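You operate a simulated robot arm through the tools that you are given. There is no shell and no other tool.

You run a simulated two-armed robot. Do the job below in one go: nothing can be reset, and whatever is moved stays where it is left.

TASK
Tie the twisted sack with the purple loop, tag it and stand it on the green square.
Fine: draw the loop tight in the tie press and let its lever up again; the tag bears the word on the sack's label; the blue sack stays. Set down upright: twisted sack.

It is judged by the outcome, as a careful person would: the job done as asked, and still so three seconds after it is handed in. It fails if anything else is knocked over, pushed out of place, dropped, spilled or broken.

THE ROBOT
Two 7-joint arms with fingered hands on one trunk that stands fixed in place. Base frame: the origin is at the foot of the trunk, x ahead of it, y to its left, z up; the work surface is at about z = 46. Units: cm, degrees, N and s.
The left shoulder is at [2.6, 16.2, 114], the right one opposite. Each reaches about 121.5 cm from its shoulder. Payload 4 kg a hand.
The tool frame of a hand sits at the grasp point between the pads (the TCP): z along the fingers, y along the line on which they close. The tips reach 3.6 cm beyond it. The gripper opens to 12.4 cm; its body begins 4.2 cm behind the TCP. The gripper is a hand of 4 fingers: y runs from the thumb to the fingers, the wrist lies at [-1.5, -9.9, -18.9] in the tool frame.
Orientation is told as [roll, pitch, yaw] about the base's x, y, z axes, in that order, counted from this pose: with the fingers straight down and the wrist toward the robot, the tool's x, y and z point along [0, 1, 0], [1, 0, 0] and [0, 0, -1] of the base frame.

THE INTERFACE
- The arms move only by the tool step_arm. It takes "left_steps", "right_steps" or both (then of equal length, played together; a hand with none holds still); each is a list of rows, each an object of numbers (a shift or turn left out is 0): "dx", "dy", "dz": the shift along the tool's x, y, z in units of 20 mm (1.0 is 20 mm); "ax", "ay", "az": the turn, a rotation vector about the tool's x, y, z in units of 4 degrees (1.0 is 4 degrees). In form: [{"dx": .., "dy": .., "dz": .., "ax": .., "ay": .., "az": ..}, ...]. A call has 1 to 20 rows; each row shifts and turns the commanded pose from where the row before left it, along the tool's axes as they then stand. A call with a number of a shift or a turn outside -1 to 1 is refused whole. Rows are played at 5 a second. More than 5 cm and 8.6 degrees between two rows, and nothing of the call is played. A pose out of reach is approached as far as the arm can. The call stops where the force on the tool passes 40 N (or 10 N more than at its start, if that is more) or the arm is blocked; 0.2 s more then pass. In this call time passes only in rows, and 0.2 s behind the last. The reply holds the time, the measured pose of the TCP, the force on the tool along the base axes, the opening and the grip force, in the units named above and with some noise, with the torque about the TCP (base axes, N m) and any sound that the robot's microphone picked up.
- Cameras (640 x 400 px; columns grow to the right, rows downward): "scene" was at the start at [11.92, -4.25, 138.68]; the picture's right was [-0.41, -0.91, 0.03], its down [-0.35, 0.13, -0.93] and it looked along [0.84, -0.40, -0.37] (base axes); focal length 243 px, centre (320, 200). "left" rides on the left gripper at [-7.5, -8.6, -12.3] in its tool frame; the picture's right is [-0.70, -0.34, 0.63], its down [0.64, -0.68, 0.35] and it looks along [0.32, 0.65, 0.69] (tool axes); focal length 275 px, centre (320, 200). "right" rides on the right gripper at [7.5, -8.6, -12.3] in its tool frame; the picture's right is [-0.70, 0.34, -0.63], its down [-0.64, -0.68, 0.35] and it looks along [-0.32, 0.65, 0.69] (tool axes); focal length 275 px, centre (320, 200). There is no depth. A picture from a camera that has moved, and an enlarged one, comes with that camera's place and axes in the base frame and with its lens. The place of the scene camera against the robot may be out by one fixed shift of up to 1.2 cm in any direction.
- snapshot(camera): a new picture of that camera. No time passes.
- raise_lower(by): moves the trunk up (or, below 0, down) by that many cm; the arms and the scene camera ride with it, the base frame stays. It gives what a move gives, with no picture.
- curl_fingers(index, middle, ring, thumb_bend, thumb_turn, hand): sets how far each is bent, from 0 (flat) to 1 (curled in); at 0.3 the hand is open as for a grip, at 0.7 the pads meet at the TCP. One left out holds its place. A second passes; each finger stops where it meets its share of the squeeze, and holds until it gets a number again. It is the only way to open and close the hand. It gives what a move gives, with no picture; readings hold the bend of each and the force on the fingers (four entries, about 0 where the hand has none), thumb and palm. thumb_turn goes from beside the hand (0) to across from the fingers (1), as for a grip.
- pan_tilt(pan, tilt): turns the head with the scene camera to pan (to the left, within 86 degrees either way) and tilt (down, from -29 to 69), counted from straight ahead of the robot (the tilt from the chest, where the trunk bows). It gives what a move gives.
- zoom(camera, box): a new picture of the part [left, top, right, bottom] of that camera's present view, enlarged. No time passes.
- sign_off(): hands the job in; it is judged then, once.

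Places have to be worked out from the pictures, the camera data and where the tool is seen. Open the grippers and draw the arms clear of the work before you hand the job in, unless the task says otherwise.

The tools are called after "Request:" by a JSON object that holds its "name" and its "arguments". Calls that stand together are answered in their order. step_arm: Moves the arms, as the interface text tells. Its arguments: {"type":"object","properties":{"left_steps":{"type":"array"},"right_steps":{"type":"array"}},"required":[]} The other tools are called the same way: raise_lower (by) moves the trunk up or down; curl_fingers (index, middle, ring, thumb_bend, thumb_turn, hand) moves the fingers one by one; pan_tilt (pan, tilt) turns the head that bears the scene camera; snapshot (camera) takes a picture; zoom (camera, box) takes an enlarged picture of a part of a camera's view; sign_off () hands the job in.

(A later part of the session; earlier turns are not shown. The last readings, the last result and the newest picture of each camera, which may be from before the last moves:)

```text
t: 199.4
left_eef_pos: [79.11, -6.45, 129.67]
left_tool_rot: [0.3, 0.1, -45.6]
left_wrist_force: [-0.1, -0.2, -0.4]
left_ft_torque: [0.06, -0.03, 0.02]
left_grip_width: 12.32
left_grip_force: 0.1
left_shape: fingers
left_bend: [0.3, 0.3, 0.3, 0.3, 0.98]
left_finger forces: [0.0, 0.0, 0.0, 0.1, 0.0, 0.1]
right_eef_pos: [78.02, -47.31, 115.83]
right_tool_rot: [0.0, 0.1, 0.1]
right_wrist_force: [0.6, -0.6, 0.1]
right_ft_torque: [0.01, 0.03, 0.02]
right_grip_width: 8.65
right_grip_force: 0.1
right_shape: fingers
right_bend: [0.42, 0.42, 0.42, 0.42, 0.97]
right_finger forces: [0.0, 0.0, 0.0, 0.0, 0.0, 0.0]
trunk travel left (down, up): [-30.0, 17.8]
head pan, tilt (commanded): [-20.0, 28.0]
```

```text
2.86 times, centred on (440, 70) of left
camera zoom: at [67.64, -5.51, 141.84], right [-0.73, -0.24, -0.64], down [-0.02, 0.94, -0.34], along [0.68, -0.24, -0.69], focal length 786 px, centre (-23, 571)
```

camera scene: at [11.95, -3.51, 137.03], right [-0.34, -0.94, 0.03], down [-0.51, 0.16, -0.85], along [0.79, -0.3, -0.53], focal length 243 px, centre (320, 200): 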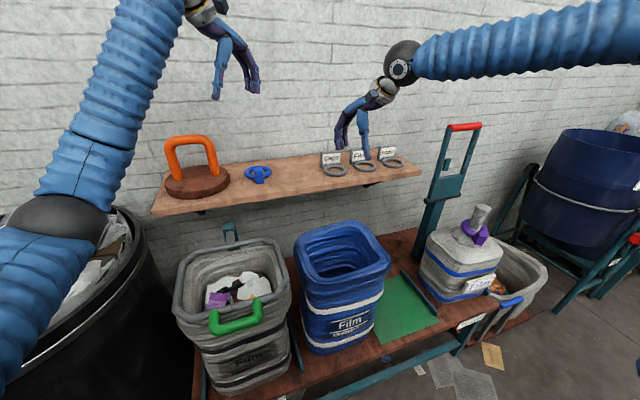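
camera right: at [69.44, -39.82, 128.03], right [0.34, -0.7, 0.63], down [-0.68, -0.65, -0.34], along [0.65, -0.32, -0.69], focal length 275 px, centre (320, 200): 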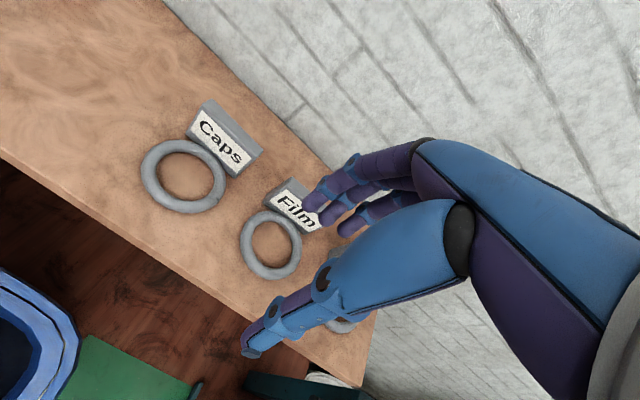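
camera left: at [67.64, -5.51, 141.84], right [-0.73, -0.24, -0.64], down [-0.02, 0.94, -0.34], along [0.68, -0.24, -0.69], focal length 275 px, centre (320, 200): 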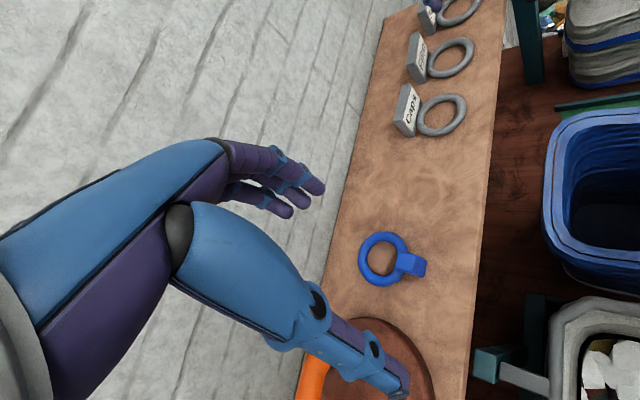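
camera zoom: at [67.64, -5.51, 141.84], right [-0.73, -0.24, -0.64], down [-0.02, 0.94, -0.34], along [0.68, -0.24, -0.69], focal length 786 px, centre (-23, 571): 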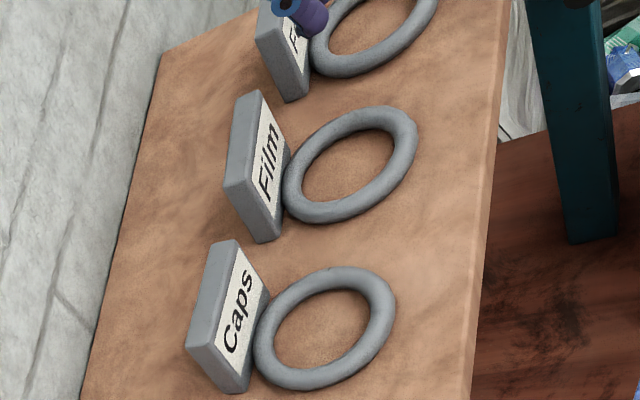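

The Film sign: front face x≈90.4, ~2 cm thick, y −46.4…−53.7, top z≈103.4; its ring centre ≈(85.6,−49.9). I'll pinch the sign from above (thumb in front, fingers behind). Moving above it.

Request:
{"name": "step_arm", "arguments": {"right_steps": [{"dy": 0.95, "dx": -0.19}, {"dy": 0.95, "dx": -0.19}, {"dy": 0.95, "dx": -0.19}, {"dy": 0.95, "dx": -0.19}]}}

Request:
{"name": "step_arm", "arguments": {"right_steps": [{"dy": 0.95, "dx": -0.19}, {"dy": 0.95, "dx": -0.19}, {"dy": 0.95, "dx": -0.19}]}}

Request:
{"name": "snapshot", "arguments": {"camera": "right"}}

Request:
{"name": "zoom", "arguments": {"camera": "scene", "box": [310, 90, 430, 190]}}

Request:
{"name": "zoom", "arguments": {"camera": "left", "box": [380, 0, 500, 140]}}

```text
t: 200.4
left_eef_pos: [79.12, -6.28, 129.56]
left_tool_rot: [0.4, 0.3, -45.6]
left_wrist_force: [0.5, 0.7, -0.2]
left_ft_torque: [0.0, 0.04, -0.01]
left_grip_width: 12.3
left_grip_force: 0.1
left_shape: fingers
left_bend: [0.3, 0.3, 0.3, 0.3, 0.98]
left_finger forces: [0.0, 0.0, 0.0, 0.0, 0.1, 0.0]
right_eef_pos: [85.81, -48.82, 115.81]
right_tool_rot: [0.0, 0.1, 0.1]
right_wrist_force: [0.8, 0.5, 0.8]
right_ft_torque: [0.01, 0.01, 0.0]
right_grip_width: 8.67
right_grip_force: 0.2
right_shape: fingers
right_bend: [0.42, 0.42, 0.42, 0.42, 0.97]
right_finger forces: [0.0, 0.0, 0.0, 0.0, 0.0, 0.1]
trunk travel left (down, up): [-30.0, 17.8]
head pan, tilt (commanded): [-20.0, 28.0]
```

```text
t: 201.2
left_eef_pos: [79.05, -6.36, 129.56]
left_tool_rot: [0.3, 0.1, -45.6]
left_wrist_force: [0.0, -0.2, -0.7]
left_ft_torque: [-0.03, 0.01, -0.01]
left_grip_width: 12.35
left_grip_force: 0.1
left_shape: fingers
left_bend: [0.3, 0.3, 0.3, 0.3, 0.98]
left_finger forces: [0.0, 0.1, 0.0, 0.1, 0.0, 0.1]
right_eef_pos: [91.63, -50.06, 115.74]
right_tool_rot: [0.0, 0.1, 0.1]
right_wrist_force: [0.7, 0.2, 0.3]
right_ft_torque: [-0.01, -0.02, 0.01]
right_grip_width: 8.65
right_grip_force: 0.0
right_shape: fingers
right_bend: [0.42, 0.42, 0.42, 0.42, 0.97]
right_finger forces: [0.0, 0.0, 0.0, 0.0, 0.1, 0.0]
trunk travel left (down, up): [-30.0, 17.8]
head pan, tilt (commanded): [-20.0, 28.0]
```

```text
taken
camera right: at [82.94, -42.51, 128.0], right [0.34, -0.7, 0.63], down [-0.68, -0.65, -0.34], along [0.65, -0.32, -0.69], focal length 275 px, centre (320, 200)
```

right: 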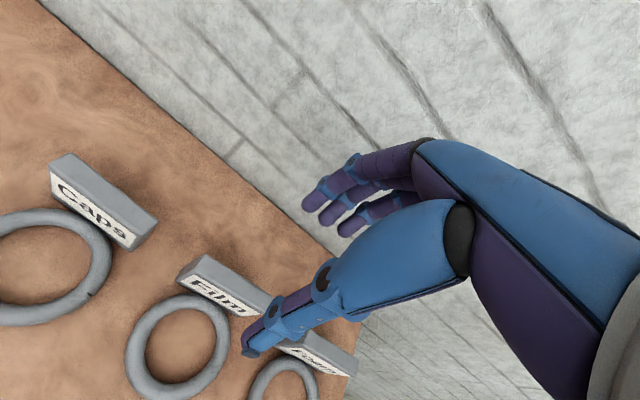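

```text
4.00 times, centred on (370, 140) of scene
camera zoom: at [11.97, -3.46, 137.03], right [-0.34, -0.94, 0.03], down [-0.51, 0.16, -0.85], along [0.79, -0.3, -0.53], focal length 972 px, centre (120, 440)
```

zoom: 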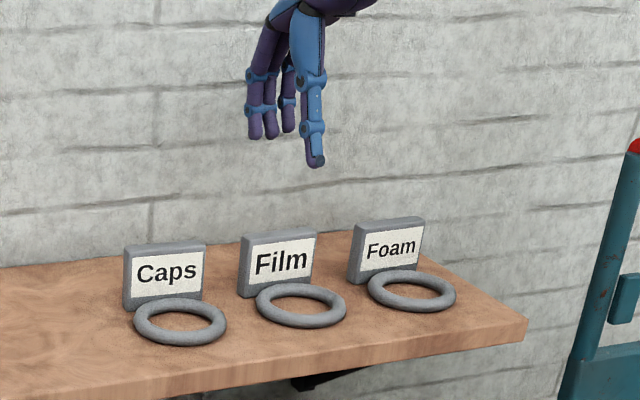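

```text
2.86 times, centred on (440, 70) of left
camera zoom: at [67.7, -5.45, 141.81], right [-0.73, -0.24, -0.64], down [-0.02, 0.94, -0.34], along [0.68, -0.24, -0.69], focal length 786 px, centre (-23, 571)
```

zoom: 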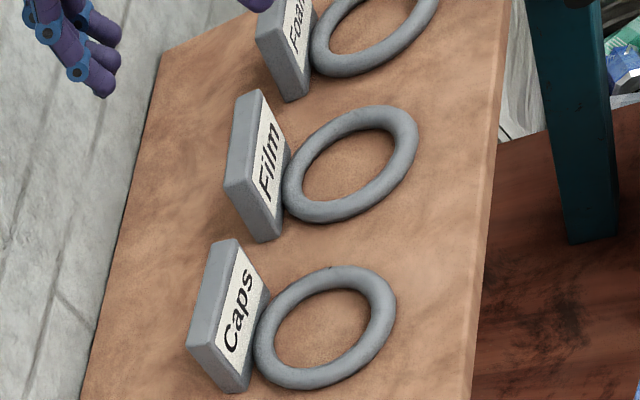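

TCP is right above the sign. Descending to straddle its upper part, keeping the thumb tip above the ring.

Request:
{"name": "step_arm", "arguments": {"right_steps": [{"dx": 0.2, "dz": 0.9}, {"dz": 0.9}, {"dz": 0.9}, {"dz": 0.9}, {"dz": 0.9}]}}

Request:
{"name": "step_arm", "arguments": {"right_steps": [{"dz": 0.7}, {"dz": 0.7}]}}

Request:
{"name": "snapshot", "arguments": {"camera": "right"}}

Request:
{"name": "zoom", "arguments": {"camera": "scene", "box": [330, 110, 410, 190]}}

Request:
{"name": "zoom", "arguments": {"camera": "left", "box": [380, 0, 500, 140]}}

```text
t: 202.4
left_eef_pos: [79.06, -6.32, 129.69]
left_tool_rot: [0.2, 0.2, -45.6]
left_wrist_force: [-0.4, -0.5, 0.3]
left_ft_torque: [-0.01, 0.02, 0.04]
left_grip_width: 12.31
left_grip_force: 0.1
left_shape: fingers
left_bend: [0.3, 0.3, 0.3, 0.3, 0.98]
left_finger forces: [0.0, 0.1, 0.1, 0.0, 0.0, 0.1]
right_eef_pos: [91.7, -49.58, 106.89]
right_tool_rot: [-0.1, 0.0, 0.1]
right_wrist_force: [-0.3, -0.8, -0.3]
right_ft_torque: [0.02, 0.0, -0.03]
right_grip_width: 8.66
right_grip_force: 0.0
right_shape: fingers
right_bend: [0.42, 0.42, 0.42, 0.42, 0.97]
right_finger forces: [0.1, 0.0, 0.1, 0.1, 0.1, 0.0]
trunk travel left (down, up): [-30.0, 17.8]
head pan, tilt (commanded): [-20.0, 28.0]
```

```text
t: 203.0
left_eef_pos: [79.24, -6.33, 129.75]
left_tool_rot: [0.3, 0.1, -45.6]
left_wrist_force: [-0.2, 0.1, 0.3]
left_ft_torque: [-0.03, -0.02, 0.03]
left_grip_width: 12.34
left_grip_force: 0.0
left_shape: fingers
left_bend: [0.3, 0.3, 0.3, 0.3, 0.98]
left_finger forces: [0.0, 0.1, 0.0, 0.0, 0.1, 0.1]
right_eef_pos: [91.34, -49.58, 104.03]
right_tool_rot: [-0.1, 0.1, 0.0]
right_wrist_force: [0.4, -0.4, -0.2]
right_ft_torque: [0.03, 0.01, -0.01]
right_grip_width: 8.69
right_grip_force: 0.0
right_shape: fingers
right_bend: [0.42, 0.42, 0.42, 0.42, 0.97]
right_finger forces: [0.0, 0.0, 0.0, 0.1, 0.0, 0.1]
trunk travel left (down, up): [-30.0, 17.8]
head pan, tilt (commanded): [-20.0, 28.0]
```

```text
taken
camera right: at [82.74, -42.1, 116.29], right [0.34, -0.7, 0.63], down [-0.68, -0.65, -0.34], along [0.65, -0.32, -0.69], focal length 275 px, centre (320, 200)
```

right: 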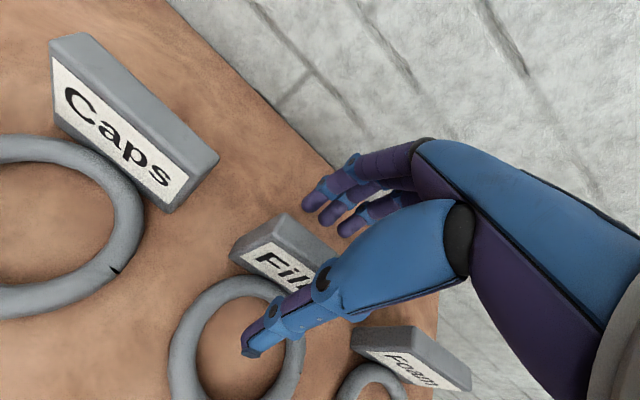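

```text
5.00 times, centred on (370, 150) of scene
camera zoom: at [11.91, -3.48, 137.04], right [-0.34, -0.94, 0.03], down [-0.51, 0.16, -0.85], along [0.79, -0.3, -0.53], focal length 1214 px, centre (70, 450)
```

zoom: 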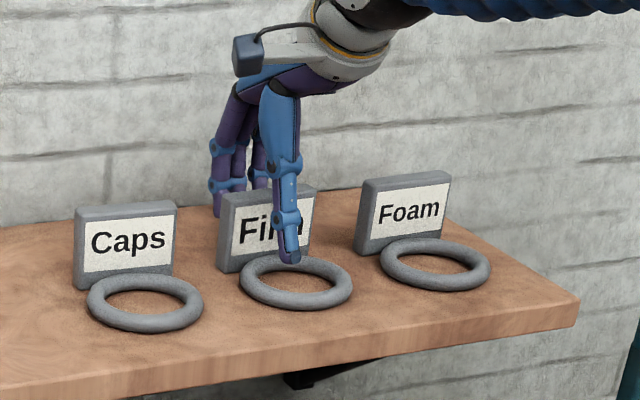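

```text
2.86 times, centred on (440, 70) of left
camera zoom: at [67.63, -5.45, 141.85], right [-0.73, -0.24, -0.64], down [-0.02, 0.94, -0.34], along [0.68, -0.24, -0.69], focal length 786 px, centre (-23, 571)
```

zoom: 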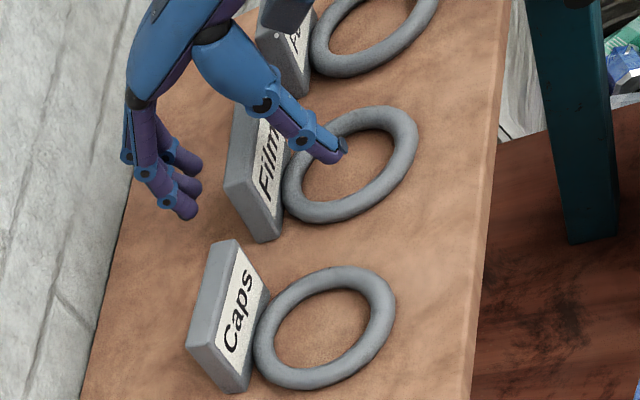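

Thumb in front, fingers behind the Film sign, above the ring tube. Closing the grip.

Request:
{"name": "curl_fingers", "arguments": {"hand": "right", "index": 0.72, "middle": 0.72, "ring": 0.72, "thumb_bend": 0.72}}

Request:
{"name": "snapshot", "arguments": {"camera": "right"}}

Request:
{"name": "zoom", "arguments": {"camera": "scene", "box": [330, 110, 410, 190]}}

Request:
{"name": "zoom", "arguments": {"camera": "left", "box": [380, 0, 500, 140]}}

```text
t: 204.0
left_eef_pos: [79.01, -6.29, 129.85]
left_tool_rot: [0.3, 0.2, -45.6]
left_wrist_force: [0.4, 0.2, -0.6]
left_ft_torque: [0.03, -0.03, -0.02]
left_grip_width: 12.33
left_grip_force: 0.0
left_shape: fingers
left_bend: [0.3, 0.3, 0.3, 0.3, 0.98]
left_finger forces: [0.0, 0.0, 0.1, 0.0, 0.1, 0.0]
right_eef_pos: [91.4, -49.45, 104.14]
right_tool_rot: [-0.1, 0.0, 0.1]
right_wrist_force: [-0.5, 0.0, 3.1]
right_ft_torque: [0.08, 0.03, 0.03]
right_grip_width: 1.7
right_grip_force: 19.2
right_shape: fingers
right_bend: [0.65, 0.68, 0.71, 0.67, 0.95]
right_finger forces: [9.1, 5.1, 3.2, 0.0, 20.0, 0.1]
trunk travel left (down, up): [-30.0, 17.8]
head pan, tilt (commanded): [-20.0, 28.0]
```

```text
taken
camera right: at [82.71, -42.06, 116.38], right [0.34, -0.69, 0.63], down [-0.68, -0.65, -0.34], along [0.65, -0.32, -0.69], focal length 275 px, centre (320, 200)
```

right: 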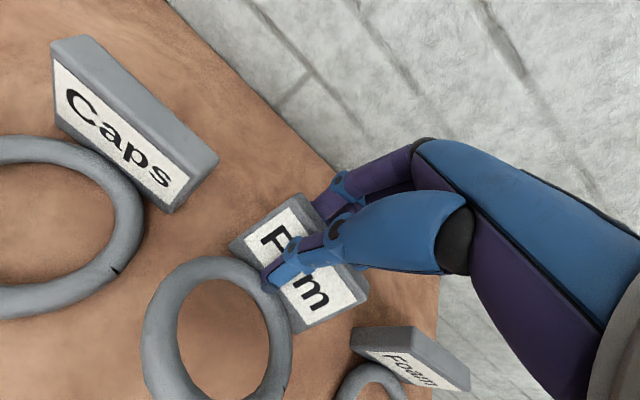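

```text
5.00 times, centred on (370, 150) of scene
camera zoom: at [11.87, -3.46, 137.05], right [-0.34, -0.94, 0.03], down [-0.51, 0.16, -0.85], along [0.79, -0.3, -0.53], focal length 1214 px, centre (70, 450)
```

zoom: 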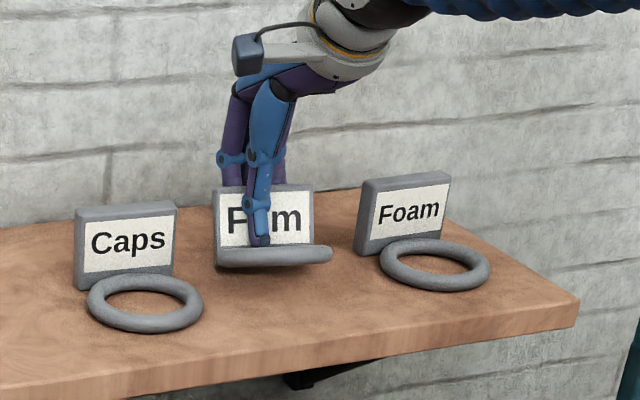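

```text
2.86 times, centred on (440, 70) of left
camera zoom: at [67.58, -5.43, 141.89], right [-0.73, -0.24, -0.64], down [-0.02, 0.94, -0.34], along [0.68, -0.24, -0.69], focal length 786 px, centre (-23, 571)
```

zoom: 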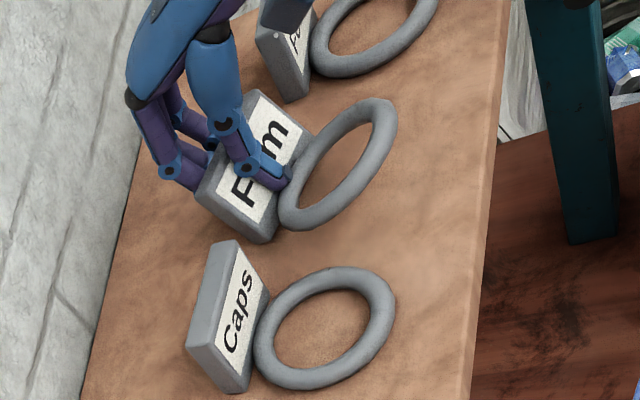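

Closing made the tag lean back ~20° in the grip, with the thumb between sign and ring. On reflection it is better to move the sack first and tag it afterwards on the green square where there's more room. I open gently so the tag settles flat again on the shelf.

Request:
{"name": "curl_fingers", "arguments": {"hand": "right", "index": 0.6, "middle": 0.6, "ring": 0.6, "thumb_bend": 0.6}}

Request:
{"name": "curl_fingers", "arguments": {"hand": "right", "index": 0.42, "middle": 0.42, "ring": 0.42, "thumb_bend": 0.42}}

Request:
{"name": "zoom", "arguments": {"camera": "scene", "box": [330, 110, 410, 190]}}

Request:
{"name": "zoom", "arguments": {"camera": "left", "box": [380, 0, 500, 140]}}

```text
t: 205.0
left_eef_pos: [79.09, -6.24, 129.74]
left_tool_rot: [0.3, 0.1, -45.6]
left_wrist_force: [0.4, 0.3, 0.3]
left_ft_torque: [-0.01, 0.0, 0.01]
left_grip_width: 12.34
left_grip_force: 0.0
left_shape: fingers
left_bend: [0.3, 0.3, 0.3, 0.3, 0.98]
left_finger forces: [0.0, 0.0, 0.0, 0.0, 0.0, 0.0]
right_eef_pos: [91.27, -49.55, 104.2]
right_tool_rot: [-0.2, 0.1, 0.1]
right_wrist_force: [0.4, -0.1, 0.3]
right_ft_torque: [0.02, -0.03, 0.0]
right_grip_width: 3.08
right_grip_force: 0.0
right_shape: fingers
right_bend: [0.6, 0.6, 0.6, 0.6, 0.97]
right_finger forces: [0.0, 0.0, 0.0, 0.0, 0.0, 0.0]
trunk travel left (down, up): [-30.0, 17.8]
head pan, tilt (commanded): [-20.0, 28.0]
```

```text
t: 206.0
left_eef_pos: [79.11, -6.37, 129.76]
left_tool_rot: [0.3, 0.2, -45.5]
left_wrist_force: [-0.5, 0.1, 0.3]
left_ft_torque: [-0.03, -0.03, 0.04]
left_grip_width: 12.33
left_grip_force: 0.0
left_shape: fingers
left_bend: [0.3, 0.3, 0.3, 0.3, 0.98]
left_finger forces: [0.0, 0.0, 0.0, 0.0, 0.0, 0.0]
right_eef_pos: [91.31, -49.45, 104.11]
right_tool_rot: [0.0, -0.1, 0.2]
right_wrist_force: [0.2, 0.2, 0.7]
right_ft_torque: [-0.01, 0.02, 0.01]
right_grip_width: 8.68
right_grip_force: 0.1
right_shape: fingers
right_bend: [0.42, 0.42, 0.42, 0.42, 0.97]
right_finger forces: [0.0, 0.0, 0.0, 0.1, 0.0, 0.1]
trunk travel left (down, up): [-30.0, 17.8]
head pan, tilt (commanded): [-20.0, 28.0]
```

```text
5.00 times, centred on (370, 150) of scene
camera zoom: at [11.9, -3.48, 137.04], right [-0.34, -0.94, 0.03], down [-0.51, 0.16, -0.85], along [0.79, -0.3, -0.53], focal length 1214 px, centre (70, 450)
```

zoom: 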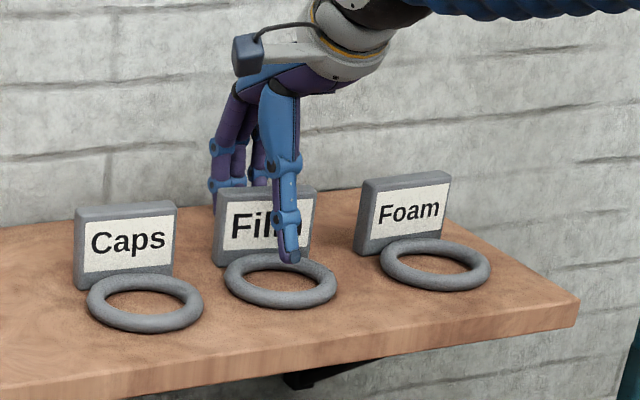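

```text
2.86 times, centred on (440, 70) of left
camera zoom: at [67.61, -5.45, 141.87], right [-0.73, -0.24, -0.64], down [-0.02, 0.94, -0.34], along [0.68, -0.24, -0.69], focal length 786 px, centre (-23, 571)
```

zoom: 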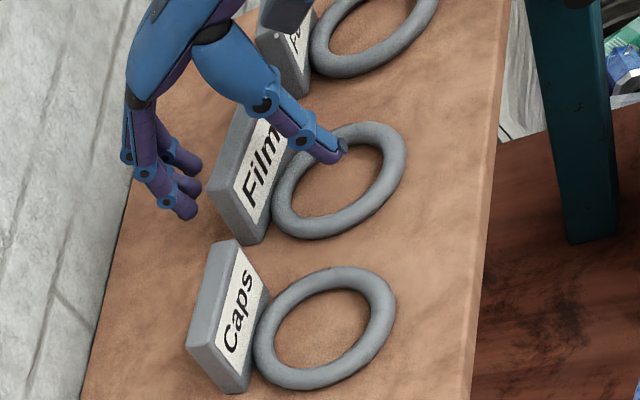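

The Film tag is flat on the shelf again. Now I raise the hand, back off from the shelf and go to the twisted sack's neck with yaw ≈40°.

Request:
{"name": "step_arm", "arguments": {"right_steps": [{"dz": -0.7}, {"dz": -1}, {"dz": -1}, {"dz": -1}, {"dz": -1}, {"dz": -1}, {"dz": -1}]}}

Request:
{"name": "step_arm", "arguments": {"right_steps": [{"dy": -1, "dx": -0.3}, {"dy": -1, "dx": -0.3}, {"dy": -1, "dx": -0.3}, {"dy": -1, "dx": -0.3}, {"dy": -1, "dx": -0.3}, {"dy": -1, "dx": -0.3}, {"dy": -1, "dx": -0.3}, {"dy": -1, "dx": -0.3}, {"dy": -1, "dx": -0.3}, {"dy": -1, "dx": -0.3}, {"dy": -1, "dx": -0.3}]}}

Request:
{"name": "step_arm", "arguments": {"right_steps": [{"az": -1}, {"az": -1}, {"az": -1}, {"az": -1}, {"az": -1}, {"az": -1}, {"az": -1}, {"az": -1}, {"az": -1}, {"az": -1}]}}

Request:
{"name": "snapshot", "arguments": {"camera": "scene"}}

```text
t: 207.6
left_eef_pos: [78.95, -6.13, 129.76]
left_tool_rot: [0.4, 0.1, -45.7]
left_wrist_force: [0.0, -0.3, 0.5]
left_ft_torque: [-0.04, 0.0, 0.01]
left_grip_width: 12.34
left_grip_force: 0.1
left_shape: fingers
left_bend: [0.3, 0.3, 0.3, 0.3, 0.98]
left_finger forces: [0.0, 0.0, 0.0, 0.0, 0.0, 0.0]
right_eef_pos: [91.33, -49.33, 117.71]
right_tool_rot: [0.0, 0.0, 0.0]
right_wrist_force: [-0.2, -0.1, -0.8]
right_ft_torque: [-0.01, 0.01, 0.01]
right_grip_width: 8.67
right_grip_force: 0.1
right_shape: fingers
right_bend: [0.42, 0.42, 0.42, 0.42, 0.97]
right_finger forces: [0.1, 0.0, 0.1, 0.1, 0.1, 0.0]
trunk travel left (down, up): [-30.0, 17.8]
head pan, tilt (commanded): [-20.0, 28.0]
```

```text
t: 210.0
left_eef_pos: [78.87, -6.34, 129.81]
left_tool_rot: [0.4, 0.1, -45.6]
left_wrist_force: [-0.4, -0.2, -0.4]
left_ft_torque: [0.04, 0.02, -0.01]
left_grip_width: 12.33
left_grip_force: 0.0
left_shape: fingers
left_bend: [0.3, 0.3, 0.3, 0.3, 0.98]
left_finger forces: [0.0, 0.0, 0.1, 0.0, 0.1, 0.0]
right_eef_pos: [69.4, -56.24, 117.48]
right_tool_rot: [-0.1, 0.0, 0.1]
right_wrist_force: [-0.7, -0.1, 0.1]
right_ft_torque: [0.0, -0.04, 0.01]
right_grip_width: 8.68
right_grip_force: 0.0
right_shape: fingers
right_bend: [0.42, 0.42, 0.42, 0.42, 0.97]
right_finger forces: [0.1, 0.1, 0.0, 0.0, 0.0, 0.0]
trunk travel left (down, up): [-30.0, 17.8]
head pan, tilt (commanded): [-20.0, 28.0]
```

```text
t: 212.2
left_eef_pos: [79.09, -6.33, 129.72]
left_tool_rot: [0.3, 0.1, -45.6]
left_wrist_force: [-0.3, -0.2, 0.4]
left_ft_torque: [0.06, -0.02, -0.02]
left_grip_width: 12.34
left_grip_force: 0.0
left_shape: fingers
left_bend: [0.3, 0.3, 0.3, 0.3, 0.98]
left_finger forces: [0.0, 0.0, 0.1, 0.0, 0.0, 0.0]
right_eef_pos: [69.48, -56.12, 117.43]
right_tool_rot: [0.0, 0.2, 40.2]
right_wrist_force: [-0.6, 0.7, 0.3]
right_ft_torque: [-0.01, -0.02, -0.01]
right_grip_width: 8.68
right_grip_force: 0.1
right_shape: fingers
right_bend: [0.42, 0.42, 0.42, 0.42, 0.97]
right_finger forces: [0.1, 0.1, 0.0, 0.1, 0.1, 0.0]
trunk travel left (down, up): [-30.0, 17.8]
head pan, tilt (commanded): [-20.0, 28.0]
```

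```text
taken
camera scene: at [11.91, -3.5, 137.04], right [-0.34, -0.94, 0.03], down [-0.51, 0.16, -0.85], along [0.79, -0.3, -0.53], focal length 243 px, centre (320, 200)
```

scene: 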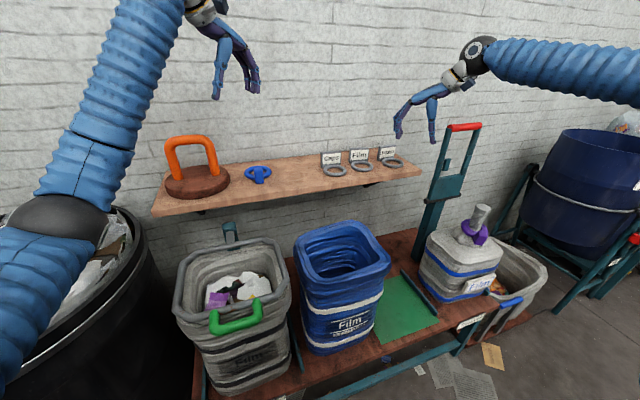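

Moving over the neck, in two monitored moves, with the head turned to watch.

Request:
{"name": "pan_tilt", "arguments": {"pan": -50, "tilt": 28}}

Request:
{"name": "step_arm", "arguments": {"right_steps": [{"dx": -0.515, "dy": -0.936, "dz": 0.25}, {"dx": -0.515, "dy": -0.936, "dz": 0.25}, {"dx": -0.515, "dy": -0.936, "dz": 0.25}, {"dx": -0.515, "dy": -0.936, "dz": 0.25}, {"dx": -0.515, "dy": -0.936, "dz": 0.25}, {"dx": -0.515, "dy": -0.936, "dz": 0.25}, {"dx": -0.515, "dy": -0.936, "dz": 0.25}]}}

Request:
{"name": "step_arm", "arguments": {"right_steps": [{"dx": -0.515, "dy": -0.936, "dz": 0.25}, {"dx": -0.515, "dy": -0.936, "dz": 0.25}, {"dx": -0.515, "dy": -0.936, "dz": 0.25}, {"dx": -0.515, "dy": -0.936, "dz": 0.25}, {"dx": -0.515, "dy": -0.936, "dz": 0.25}, {"dx": -0.515, "dy": -0.936, "dz": 0.25}, {"dx": -0.515, "dy": -0.936, "dz": 0.25}]}}

Request:
{"name": "snapshot", "arguments": {"camera": "right"}}

Request:
{"name": "zoom", "arguments": {"camera": "scene", "box": [280, 120, 420, 240]}}

```text
t: 213.1
left_eef_pos: [79.12, -6.36, 129.72]
left_tool_rot: [0.3, 0.0, -45.6]
left_wrist_force: [0.3, 0.5, 0.2]
left_ft_torque: [0.0, 0.04, 0.02]
left_grip_width: 12.34
left_grip_force: 0.0
left_shape: fingers
left_bend: [0.3, 0.3, 0.3, 0.3, 0.98]
left_finger forces: [0.1, 0.1, 0.0, 0.1, 0.0, 0.0]
right_eef_pos: [69.32, -56.07, 117.39]
right_tool_rot: [-0.2, 0.1, 40.0]
right_wrist_force: [-0.1, -0.4, 1.0]
right_ft_torque: [-0.02, 0.04, -0.03]
right_grip_width: 8.69
right_grip_force: 0.0
right_shape: fingers
right_bend: [0.42, 0.42, 0.42, 0.42, 0.97]
right_finger forces: [0.1, 0.0, 0.0, 0.1, 0.1, 0.0]
trunk travel left (down, up): [-30.0, 17.8]
head pan, tilt (commanded): [-50.0, 28.0]
```

```text
t: 214.7
left_eef_pos: [78.98, -6.33, 129.74]
left_tool_rot: [0.3, 0.1, -45.7]
left_wrist_force: [-0.3, 0.5, -0.6]
left_ft_torque: [0.0, 0.0, 0.0]
left_grip_width: 12.34
left_grip_force: 0.1
left_shape: fingers
left_bend: [0.3, 0.3, 0.3, 0.3, 0.98]
left_finger forces: [0.0, 0.0, 0.0, 0.0, 0.0, 0.1]
right_eef_pos: [63.94, -70.21, 114.07]
right_tool_rot: [0.1, 0.0, 40.1]
right_wrist_force: [0.9, -0.5, 0.3]
right_ft_torque: [0.02, -0.01, 0.01]
right_grip_width: 8.68
right_grip_force: 0.1
right_shape: fingers
right_bend: [0.42, 0.42, 0.42, 0.42, 0.97]
right_finger forces: [0.1, 0.0, 0.0, 0.1, 0.0, 0.0]
trunk travel left (down, up): [-30.0, 17.8]
head pan, tilt (commanded): [-50.0, 28.0]
```

```text
t: 216.3
left_eef_pos: [79.03, -6.44, 129.65]
left_tool_rot: [0.3, 0.0, -45.7]
left_wrist_force: [0.1, 0.5, -1.3]
left_ft_torque: [-0.01, 0.03, 0.0]
left_grip_width: 12.3
left_grip_force: 0.0
left_shape: fingers
left_bend: [0.3, 0.3, 0.3, 0.3, 0.98]
left_finger forces: [0.0, 0.0, 0.1, 0.0, 0.0, 0.0]
right_eef_pos: [58.63, -84.08, 110.54]
right_tool_rot: [0.0, 0.0, 40.1]
right_wrist_force: [0.2, 1.4, 0.1]
right_ft_torque: [-0.01, 0.02, 0.01]
right_grip_width: 8.69
right_grip_force: 0.1
right_shape: fingers
right_bend: [0.42, 0.42, 0.42, 0.42, 0.97]
right_finger forces: [0.0, 0.0, 0.2, 0.1, 0.1, 0.0]
trunk travel left (down, up): [-30.0, 17.8]
head pan, tilt (commanded): [-50.0, 28.0]
```

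```text
taken
camera right: at [47.29, -83.87, 122.8], right [0.71, -0.31, 0.63], down [-0.11, -0.93, -0.34], along [0.7, 0.18, -0.69], focal length 275 px, centre (320, 200)
```

right: 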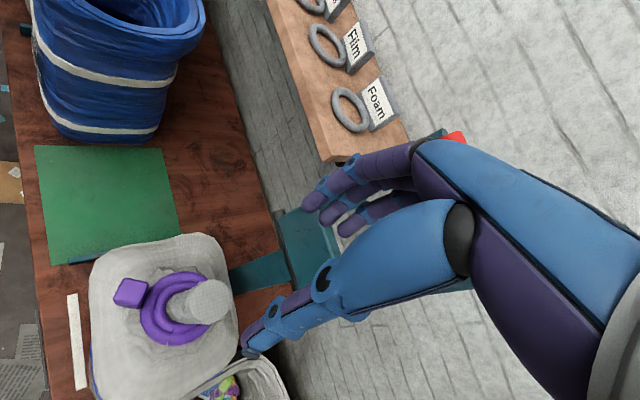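

```text
3.33 times, centred on (350, 180) of scene
camera zoom: at [9.17, -7.39, 137.25], right [-0.76, -0.64, 0.06], down [-0.37, 0.36, -0.86], along [0.53, -0.68, -0.51], focal length 810 px, centre (220, 267)
```

zoom: 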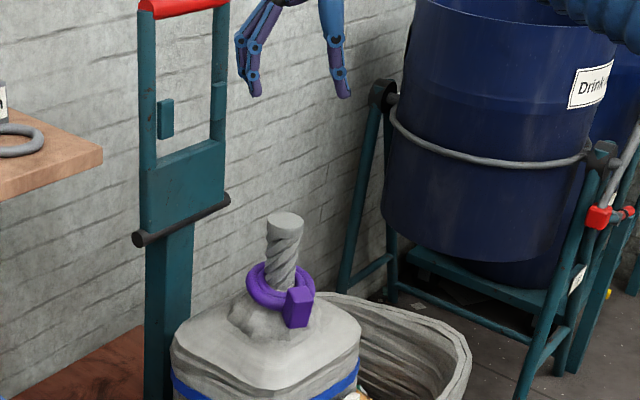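

Request:
{"name": "zoom", "arguments": {"camera": "right", "box": [20, 130, 300, 400]}}

```text
1.48 times, centred on (160, 265) of right
camera zoom: at [47.29, -83.87, 122.8], right [0.71, -0.31, 0.63], down [-0.11, -0.93, -0.34], along [0.7, 0.18, -0.69], focal length 408 px, centre (557, 104)
```

zoom: 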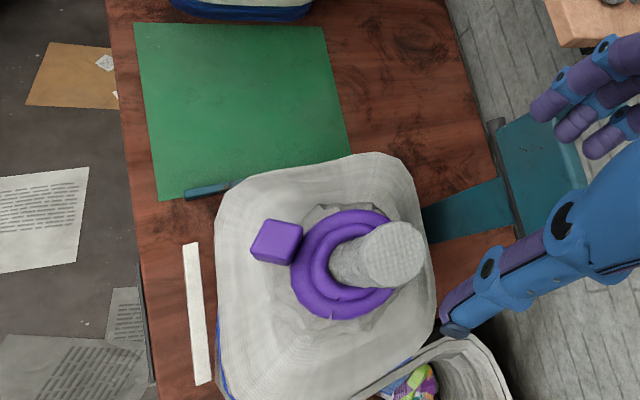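

Neck axis ≈(58.4,−85.2); green square x 45.8–70.9, y −43.3…−69.4 (centre ≈(58.4,−56.4)). Aligning over the neck and descending part-way.

Request:
{"name": "step_arm", "arguments": {"right_steps": [{"dx": -0.39, "dy": -0.39, "dz": 0.6}, {"dz": 1}, {"dz": 1}, {"dz": 1}, {"dz": 1}, {"dz": 1}, {"dz": 1}]}}

Request:
{"name": "snapshot", "arguments": {"camera": "right"}}

Request:
{"name": "zoom", "arguments": {"camera": "scene", "box": [290, 140, 400, 230]}}

```text
t: 217.9
left_eef_pos: [79.05, -6.43, 129.86]
left_tool_rot: [0.3, 0.1, -45.6]
left_wrist_force: [0.0, -0.9, 0.6]
left_ft_torque: [0.04, -0.01, 0.03]
left_grip_width: 12.34
left_grip_force: 0.0
left_shape: fingers
left_bend: [0.3, 0.3, 0.3, 0.3, 0.98]
left_finger forces: [0.0, 0.0, 0.0, 0.0, 0.1, 0.0]
right_eef_pos: [58.48, -85.29, 97.39]
right_tool_rot: [0.1, 0.1, 40.1]
right_wrist_force: [0.3, 0.9, 0.5]
right_ft_torque: [-0.01, -0.03, 0.0]
right_grip_width: 8.67
right_grip_force: 0.0
right_shape: fingers
right_bend: [0.42, 0.42, 0.42, 0.42, 0.97]
right_finger forces: [0.0, 0.0, 0.0, 0.1, 0.1, 0.1]
trunk travel left (down, up): [-30.0, 17.8]
head pan, tilt (commanded): [-50.0, 28.0]
```

```text
taken
camera right: at [47.13, -85.05, 109.6], right [0.71, -0.31, 0.63], down [-0.11, -0.93, -0.34], along [0.7, 0.18, -0.69], focal length 275 px, centre (320, 200)
```

right: 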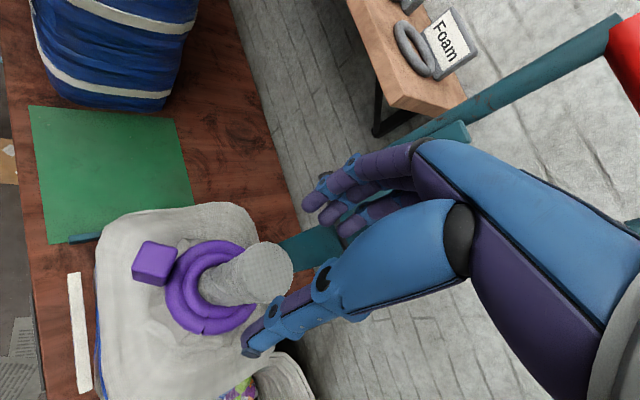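

```text
4.44 times, centred on (345, 185) of scene
camera zoom: at [9.2, -7.41, 137.24], right [-0.76, -0.64, 0.06], down [-0.37, 0.36, -0.86], along [0.53, -0.68, -0.51], focal length 1080 px, centre (209, 267)
```

zoom: 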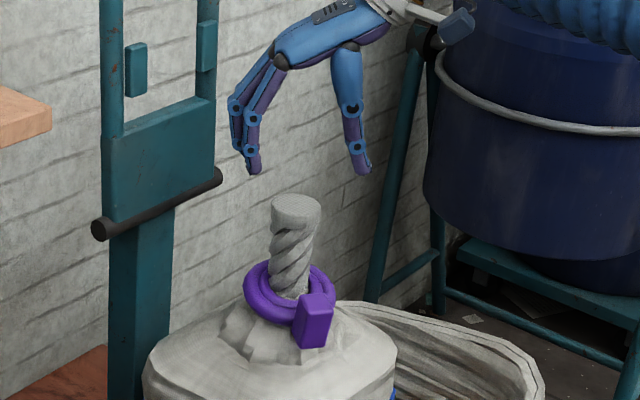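

Perfectly aligned over the neck in both views. Descending to grip depth.

Request:
{"name": "step_arm", "arguments": {"right_steps": [{"dz": 0.9}, {"dz": 0.9}, {"dz": 0.9}, {"dz": 0.9}]}}

Request:
{"name": "step_arm", "arguments": {"right_steps": [{"dz": 0.6}, {"dz": 0.6}, {"dz": 0.5}]}}

Request:
{"name": "snapshot", "arguments": {"camera": "right"}}

Request:
{"name": "zoom", "arguments": {"camera": "scene", "box": [290, 150, 400, 240]}}

```text
t: 218.9
left_eef_pos: [78.95, -6.38, 129.76]
left_tool_rot: [0.3, 0.1, -45.6]
left_wrist_force: [0.6, 0.8, 0.0]
left_ft_torque: [0.01, -0.02, 0.02]
left_grip_width: 12.33
left_grip_force: 0.1
left_shape: fingers
left_bend: [0.3, 0.3, 0.3, 0.3, 0.98]
left_finger forces: [0.1, 0.0, 0.0, 0.0, 0.0, 0.0]
right_eef_pos: [58.53, -85.16, 90.22]
right_tool_rot: [0.0, 0.0, 40.0]
right_wrist_force: [0.7, 0.3, 0.4]
right_ft_torque: [0.02, 0.02, 0.0]
right_grip_width: 8.69
right_grip_force: 0.1
right_shape: fingers
right_bend: [0.42, 0.42, 0.42, 0.42, 0.97]
right_finger forces: [0.1, 0.1, 0.0, 0.0, 0.0, 0.0]
trunk travel left (down, up): [-30.0, 17.8]
head pan, tilt (commanded): [-50.0, 28.0]
```

```text
t: 219.7
left_eef_pos: [79.13, -6.47, 129.91]
left_tool_rot: [0.3, 0.1, -45.5]
left_wrist_force: [0.0, 0.7, 0.0]
left_ft_torque: [0.01, 0.01, 0.03]
left_grip_width: 12.33
left_grip_force: 0.0
left_shape: fingers
left_bend: [0.3, 0.3, 0.3, 0.3, 0.98]
left_finger forces: [0.1, 0.1, 0.0, 0.1, 0.0, 0.0]
right_eef_pos: [58.61, -85.22, 86.76]
right_tool_rot: [-0.1, 0.0, 40.1]
right_wrist_force: [-0.1, 0.4, -1.0]
right_ft_torque: [0.0, 0.03, 0.02]
right_grip_width: 8.69
right_grip_force: 0.0
right_shape: fingers
right_bend: [0.42, 0.42, 0.42, 0.42, 0.97]
right_finger forces: [0.1, 0.0, 0.0, 0.0, 0.0, 0.1]
trunk travel left (down, up): [-30.0, 17.8]
head pan, tilt (commanded): [-50.0, 28.0]
```

```text
taken
camera right: at [47.17, -85.0, 98.97], right [0.71, -0.32, 0.63], down [-0.11, -0.93, -0.35], along [0.7, 0.18, -0.69], focal length 275 px, centre (320, 200)
```

right: 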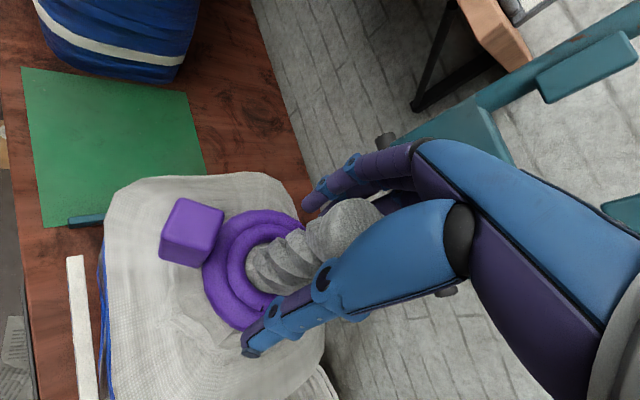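

```text
4.44 times, centred on (345, 195) of scene
camera zoom: at [9.21, -7.38, 137.25], right [-0.76, -0.64, 0.06], down [-0.37, 0.36, -0.86], along [0.53, -0.68, -0.51], focal length 1080 px, centre (209, 222)
```

zoom: 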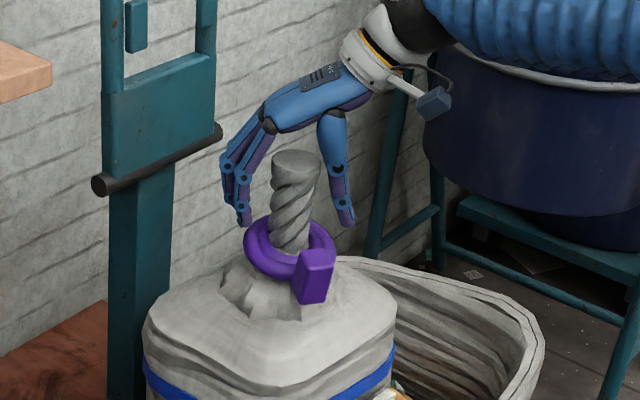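

The hand surrounds the neck above the tie. Closing firmly on the neck.

Request:
{"name": "curl_fingers", "arguments": {"hand": "right", "index": 0.9, "middle": 0.9, "ring": 0.9, "thumb_bend": 0.9}}

Request:
{"name": "snapshot", "arguments": {"camera": "right"}}

Request:
{"name": "zoom", "arguments": {"camera": "scene", "box": [290, 150, 400, 240]}}

```text
t: 220.7
left_eef_pos: [79.02, -6.35, 129.84]
left_tool_rot: [0.4, 0.1, -45.6]
left_wrist_force: [-0.9, 0.8, -0.6]
left_ft_torque: [-0.01, -0.03, -0.01]
left_grip_width: 12.34
left_grip_force: 0.1
left_shape: fingers
left_bend: [0.3, 0.3, 0.3, 0.3, 0.98]
left_finger forces: [0.0, 0.1, 0.0, 0.0, 0.0, 0.0]
right_eef_pos: [58.53, -85.16, 86.79]
right_tool_rot: [-0.1, 0.3, 40.0]
right_wrist_force: [-2.1, 1.0, 3.9]
right_ft_torque: [0.82, -0.44, 0.13]
right_grip_width: 3.33
right_grip_force: 28.4
right_shape: fingers
right_bend: [0.52, 0.52, 0.89, 0.59, 0.94]
right_finger forces: [11.0, 9.6, 9.7, 0.0, 26.0, 0.1]
trunk travel left (down, up): [-30.0, 17.8]
head pan, tilt (commanded): [-50.0, 28.0]
```

```text
taken
camera right: at [47.11, -84.97, 99.03], right [0.71, -0.32, 0.63], down [-0.11, -0.93, -0.34], along [0.7, 0.18, -0.69], focal length 275 px, centre (320, 200)
```

right: 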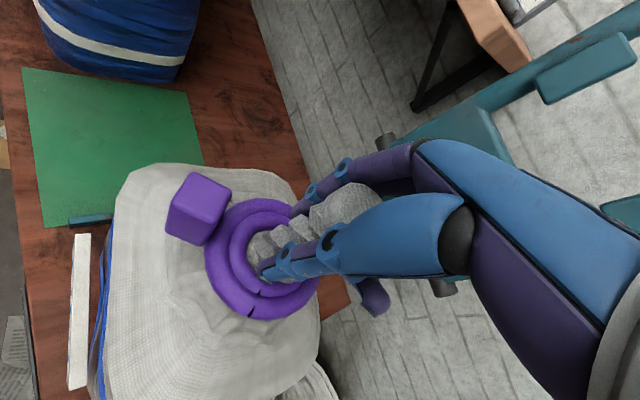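

```text
4.44 times, centred on (345, 195) of scene
camera zoom: at [9.14, -7.34, 137.26], right [-0.76, -0.64, 0.06], down [-0.37, 0.36, -0.86], along [0.53, -0.68, -0.51], focal length 1080 px, centre (209, 222)
```

zoom: 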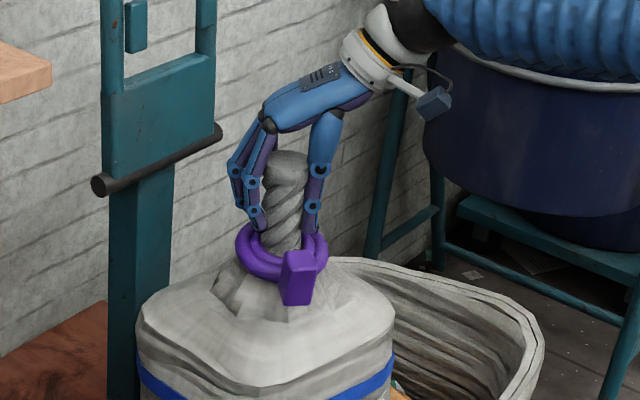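

Gripped with ~28 N on both sides. Lifting slowly to test the weight and the hold.

Request:
{"name": "step_arm", "arguments": {"right_steps": [{"dz": -0.3}, {"dz": -0.4}, {"dz": -0.4}]}}

Request:
{"name": "zoom", "arguments": {"camera": "scene", "box": [270, 140, 430, 300]}}

```text
t: 221.5
left_eef_pos: [79.12, -6.46, 129.79]
left_tool_rot: [0.3, 0.2, -45.6]
left_wrist_force: [0.4, 0.2, 0.4]
left_ft_torque: [-0.01, 0.0, 0.03]
left_grip_width: 12.32
left_grip_force: 0.0
left_shape: fingers
left_bend: [0.3, 0.3, 0.3, 0.3, 0.98]
left_finger forces: [0.1, 0.0, 0.0, 0.1, 0.0, 0.0]
right_eef_pos: [58.73, -85.33, 88.95]
right_tool_rot: [0.0, 0.1, 40.1]
right_wrist_force: [-0.1, 0.8, -8.7]
right_ft_torque: [0.17, 0.01, -0.02]
right_grip_width: 3.24
right_grip_force: 22.5
right_shape: fingers
right_bend: [0.52, 0.53, 0.9, 0.59, 0.94]
right_finger forces: [8.7, 8.4, 6.7, 0.0, 21.1, 0.1]
trunk travel left (down, up): [-30.0, 17.8]
head pan, tilt (commanded): [-50.0, 28.0]
```

```text
2.50 times, centred on (350, 220) of scene
camera zoom: at [9.25, -7.44, 137.24], right [-0.76, -0.64, 0.06], down [-0.37, 0.36, -0.86], along [0.53, -0.68, -0.51], focal length 607 px, centre (245, 150)
```

zoom: 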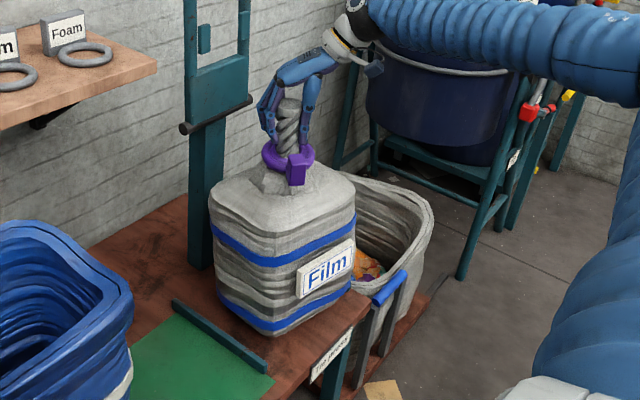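

About 9 N — light enough and it comes along. Lifting further to clear the rail.

Request:
{"name": "step_arm", "arguments": {"right_steps": [{"dz": -0.5}, {"dz": -0.5}, {"dz": -0.6}, {"dz": -0.6}, {"dz": -0.6}]}}

Request:
{"name": "zoom", "arguments": {"camera": "scene", "box": [270, 120, 430, 300]}}

Request:
{"name": "snapshot", "arguments": {"camera": "right"}}

```text
t: 222.7
left_eef_pos: [78.95, -6.36, 129.64]
left_tool_rot: [0.5, 0.1, -45.6]
left_wrist_force: [-0.5, 0.3, 0.5]
left_ft_torque: [-0.01, -0.01, 0.0]
left_grip_width: 12.33
left_grip_force: 0.1
left_shape: fingers
left_bend: [0.3, 0.3, 0.3, 0.3, 0.98]
left_finger forces: [0.1, 0.0, 0.0, 0.1, 0.0, 0.1]
right_eef_pos: [58.76, -85.13, 94.4]
right_tool_rot: [0.0, 0.0, 40.1]
right_wrist_force: [0.7, 0.7, -9.0]
right_ft_torque: [0.02, -0.05, 0.01]
right_grip_width: 3.22
right_grip_force: 20.6
right_shape: fingers
right_bend: [0.52, 0.53, 0.9, 0.59, 0.94]
right_finger forces: [8.7, 8.6, 4.9, 0.0, 20.3, 0.1]
trunk travel left (down, up): [-30.0, 17.8]
head pan, tilt (commanded): [-50.0, 28.0]
```

```text
2.22 times, centred on (350, 210) of scene
camera zoom: at [9.22, -7.41, 137.24], right [-0.76, -0.64, 0.06], down [-0.37, 0.36, -0.86], along [0.53, -0.68, -0.51], focal length 540 px, centre (253, 178)
```

zoom: 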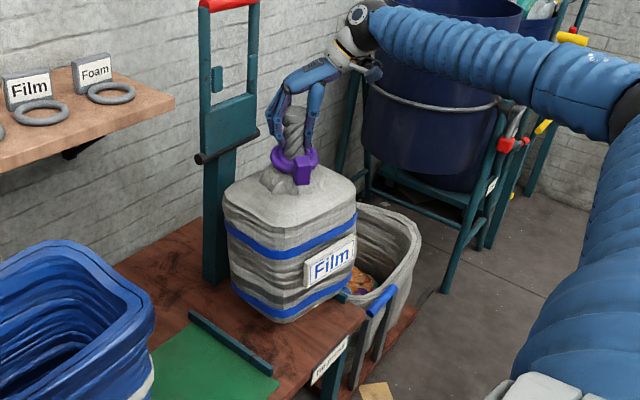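

```text
taken
camera right: at [47.26, -85.02, 106.7], right [0.71, -0.31, 0.63], down [-0.11, -0.93, -0.34], along [0.7, 0.18, -0.69], focal length 275 px, centre (320, 200)
```

right: 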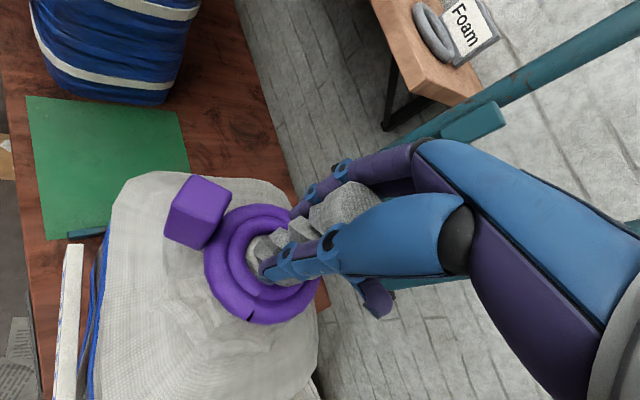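

The sack hangs upright, bottom ~7 cm above the bench. Carrying it left toward the green square in monitored steps.

Request:
{"name": "step_arm", "arguments": {"right_steps": [{"dx": 0.4, "dy": 0.33}, {"dx": 0.57, "dy": 0.48}, {"dx": 0.57, "dy": 0.48}, {"dx": 0.57, "dy": 0.48}, {"dx": 0.57, "dy": 0.48}, {"dx": 0.57, "dy": 0.48}, {"dx": 0.57, "dy": 0.48}]}}

Request:
{"name": "step_arm", "arguments": {"right_steps": [{"dx": 0.57, "dy": 0.48}, {"dx": 0.57, "dy": 0.48}, {"dx": 0.57, "dy": 0.48}, {"dx": 0.57, "dy": 0.48}, {"dx": 0.57, "dy": 0.48}, {"dx": 0.57, "dy": 0.48}]}}

Request:
{"name": "zoom", "arguments": {"camera": "scene", "box": [200, 120, 400, 340]}}

Request:
{"name": "snapshot", "arguments": {"camera": "right"}}

```text
t: 224.3
left_eef_pos: [79.14, -6.41, 129.69]
left_tool_rot: [0.3, 0.2, -45.6]
left_wrist_force: [-0.4, 0.3, -0.4]
left_ft_torque: [0.03, 0.0, -0.02]
left_grip_width: 12.32
left_grip_force: 0.1
left_shape: fingers
left_bend: [0.3, 0.3, 0.3, 0.3, 0.98]
left_finger forces: [0.1, 0.0, 0.1, 0.1, 0.0, 0.0]
right_eef_pos: [58.7, -75.24, 94.54]
right_tool_rot: [0.0, 0.1, 40.1]
right_wrist_force: [0.6, 0.2, -8.7]
right_ft_torque: [0.17, -0.04, 0.02]
right_grip_width: 3.23
right_grip_force: 21.8
right_shape: fingers
right_bend: [0.52, 0.53, 0.9, 0.59, 0.94]
right_finger forces: [9.6, 8.8, 6.5, 0.0, 20.2, 0.0]
trunk travel left (down, up): [-30.0, 17.8]
head pan, tilt (commanded): [-50.0, 28.0]
```

```text
t: 225.7
left_eef_pos: [79.23, -6.43, 129.71]
left_tool_rot: [0.2, 0.0, -45.6]
left_wrist_force: [0.1, -0.6, 0.6]
left_ft_torque: [0.0, -0.02, 0.03]
left_grip_width: 12.33
left_grip_force: 0.3
left_shape: fingers
left_bend: [0.3, 0.3, 0.3, 0.3, 0.98]
left_finger forces: [0.0, 0.0, 0.0, 0.0, 0.0, 0.1]
right_eef_pos: [58.79, -66.3, 94.56]
right_tool_rot: [0.0, 0.0, 40.1]
right_wrist_force: [0.2, 0.9, -9.6]
right_ft_torque: [0.19, 0.01, 0.02]
right_grip_width: 3.22
right_grip_force: 22.7
right_shape: fingers
right_bend: [0.53, 0.53, 0.9, 0.6, 0.94]
right_finger forces: [9.7, 9.0, 6.9, 0.0, 19.5, 0.0]
trunk travel left (down, up): [-30.0, 17.8]
head pan, tilt (commanded): [-50.0, 28.0]
```

```text
1.82 times, centred on (300, 230) of scene
camera zoom: at [9.24, -7.39, 137.24], right [-0.76, -0.64, 0.06], down [-0.37, 0.36, -0.86], along [0.53, -0.68, -0.51], focal length 442 px, centre (356, 146)
```

zoom: 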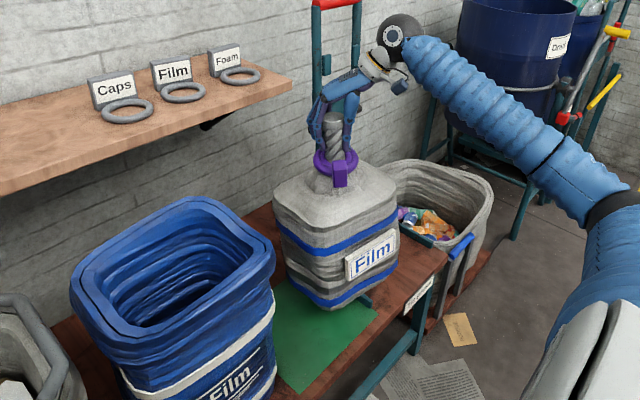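

```text
taken
camera right: at [47.31, -66.06, 106.71], right [0.71, -0.32, 0.63], down [-0.11, -0.93, -0.35], along [0.7, 0.18, -0.69], focal length 275 px, centre (320, 200)
```

right: 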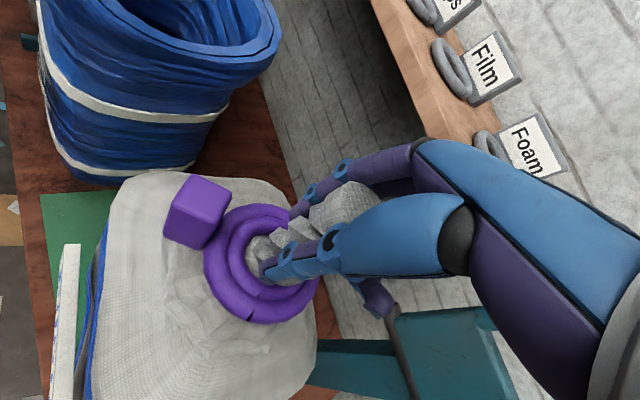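

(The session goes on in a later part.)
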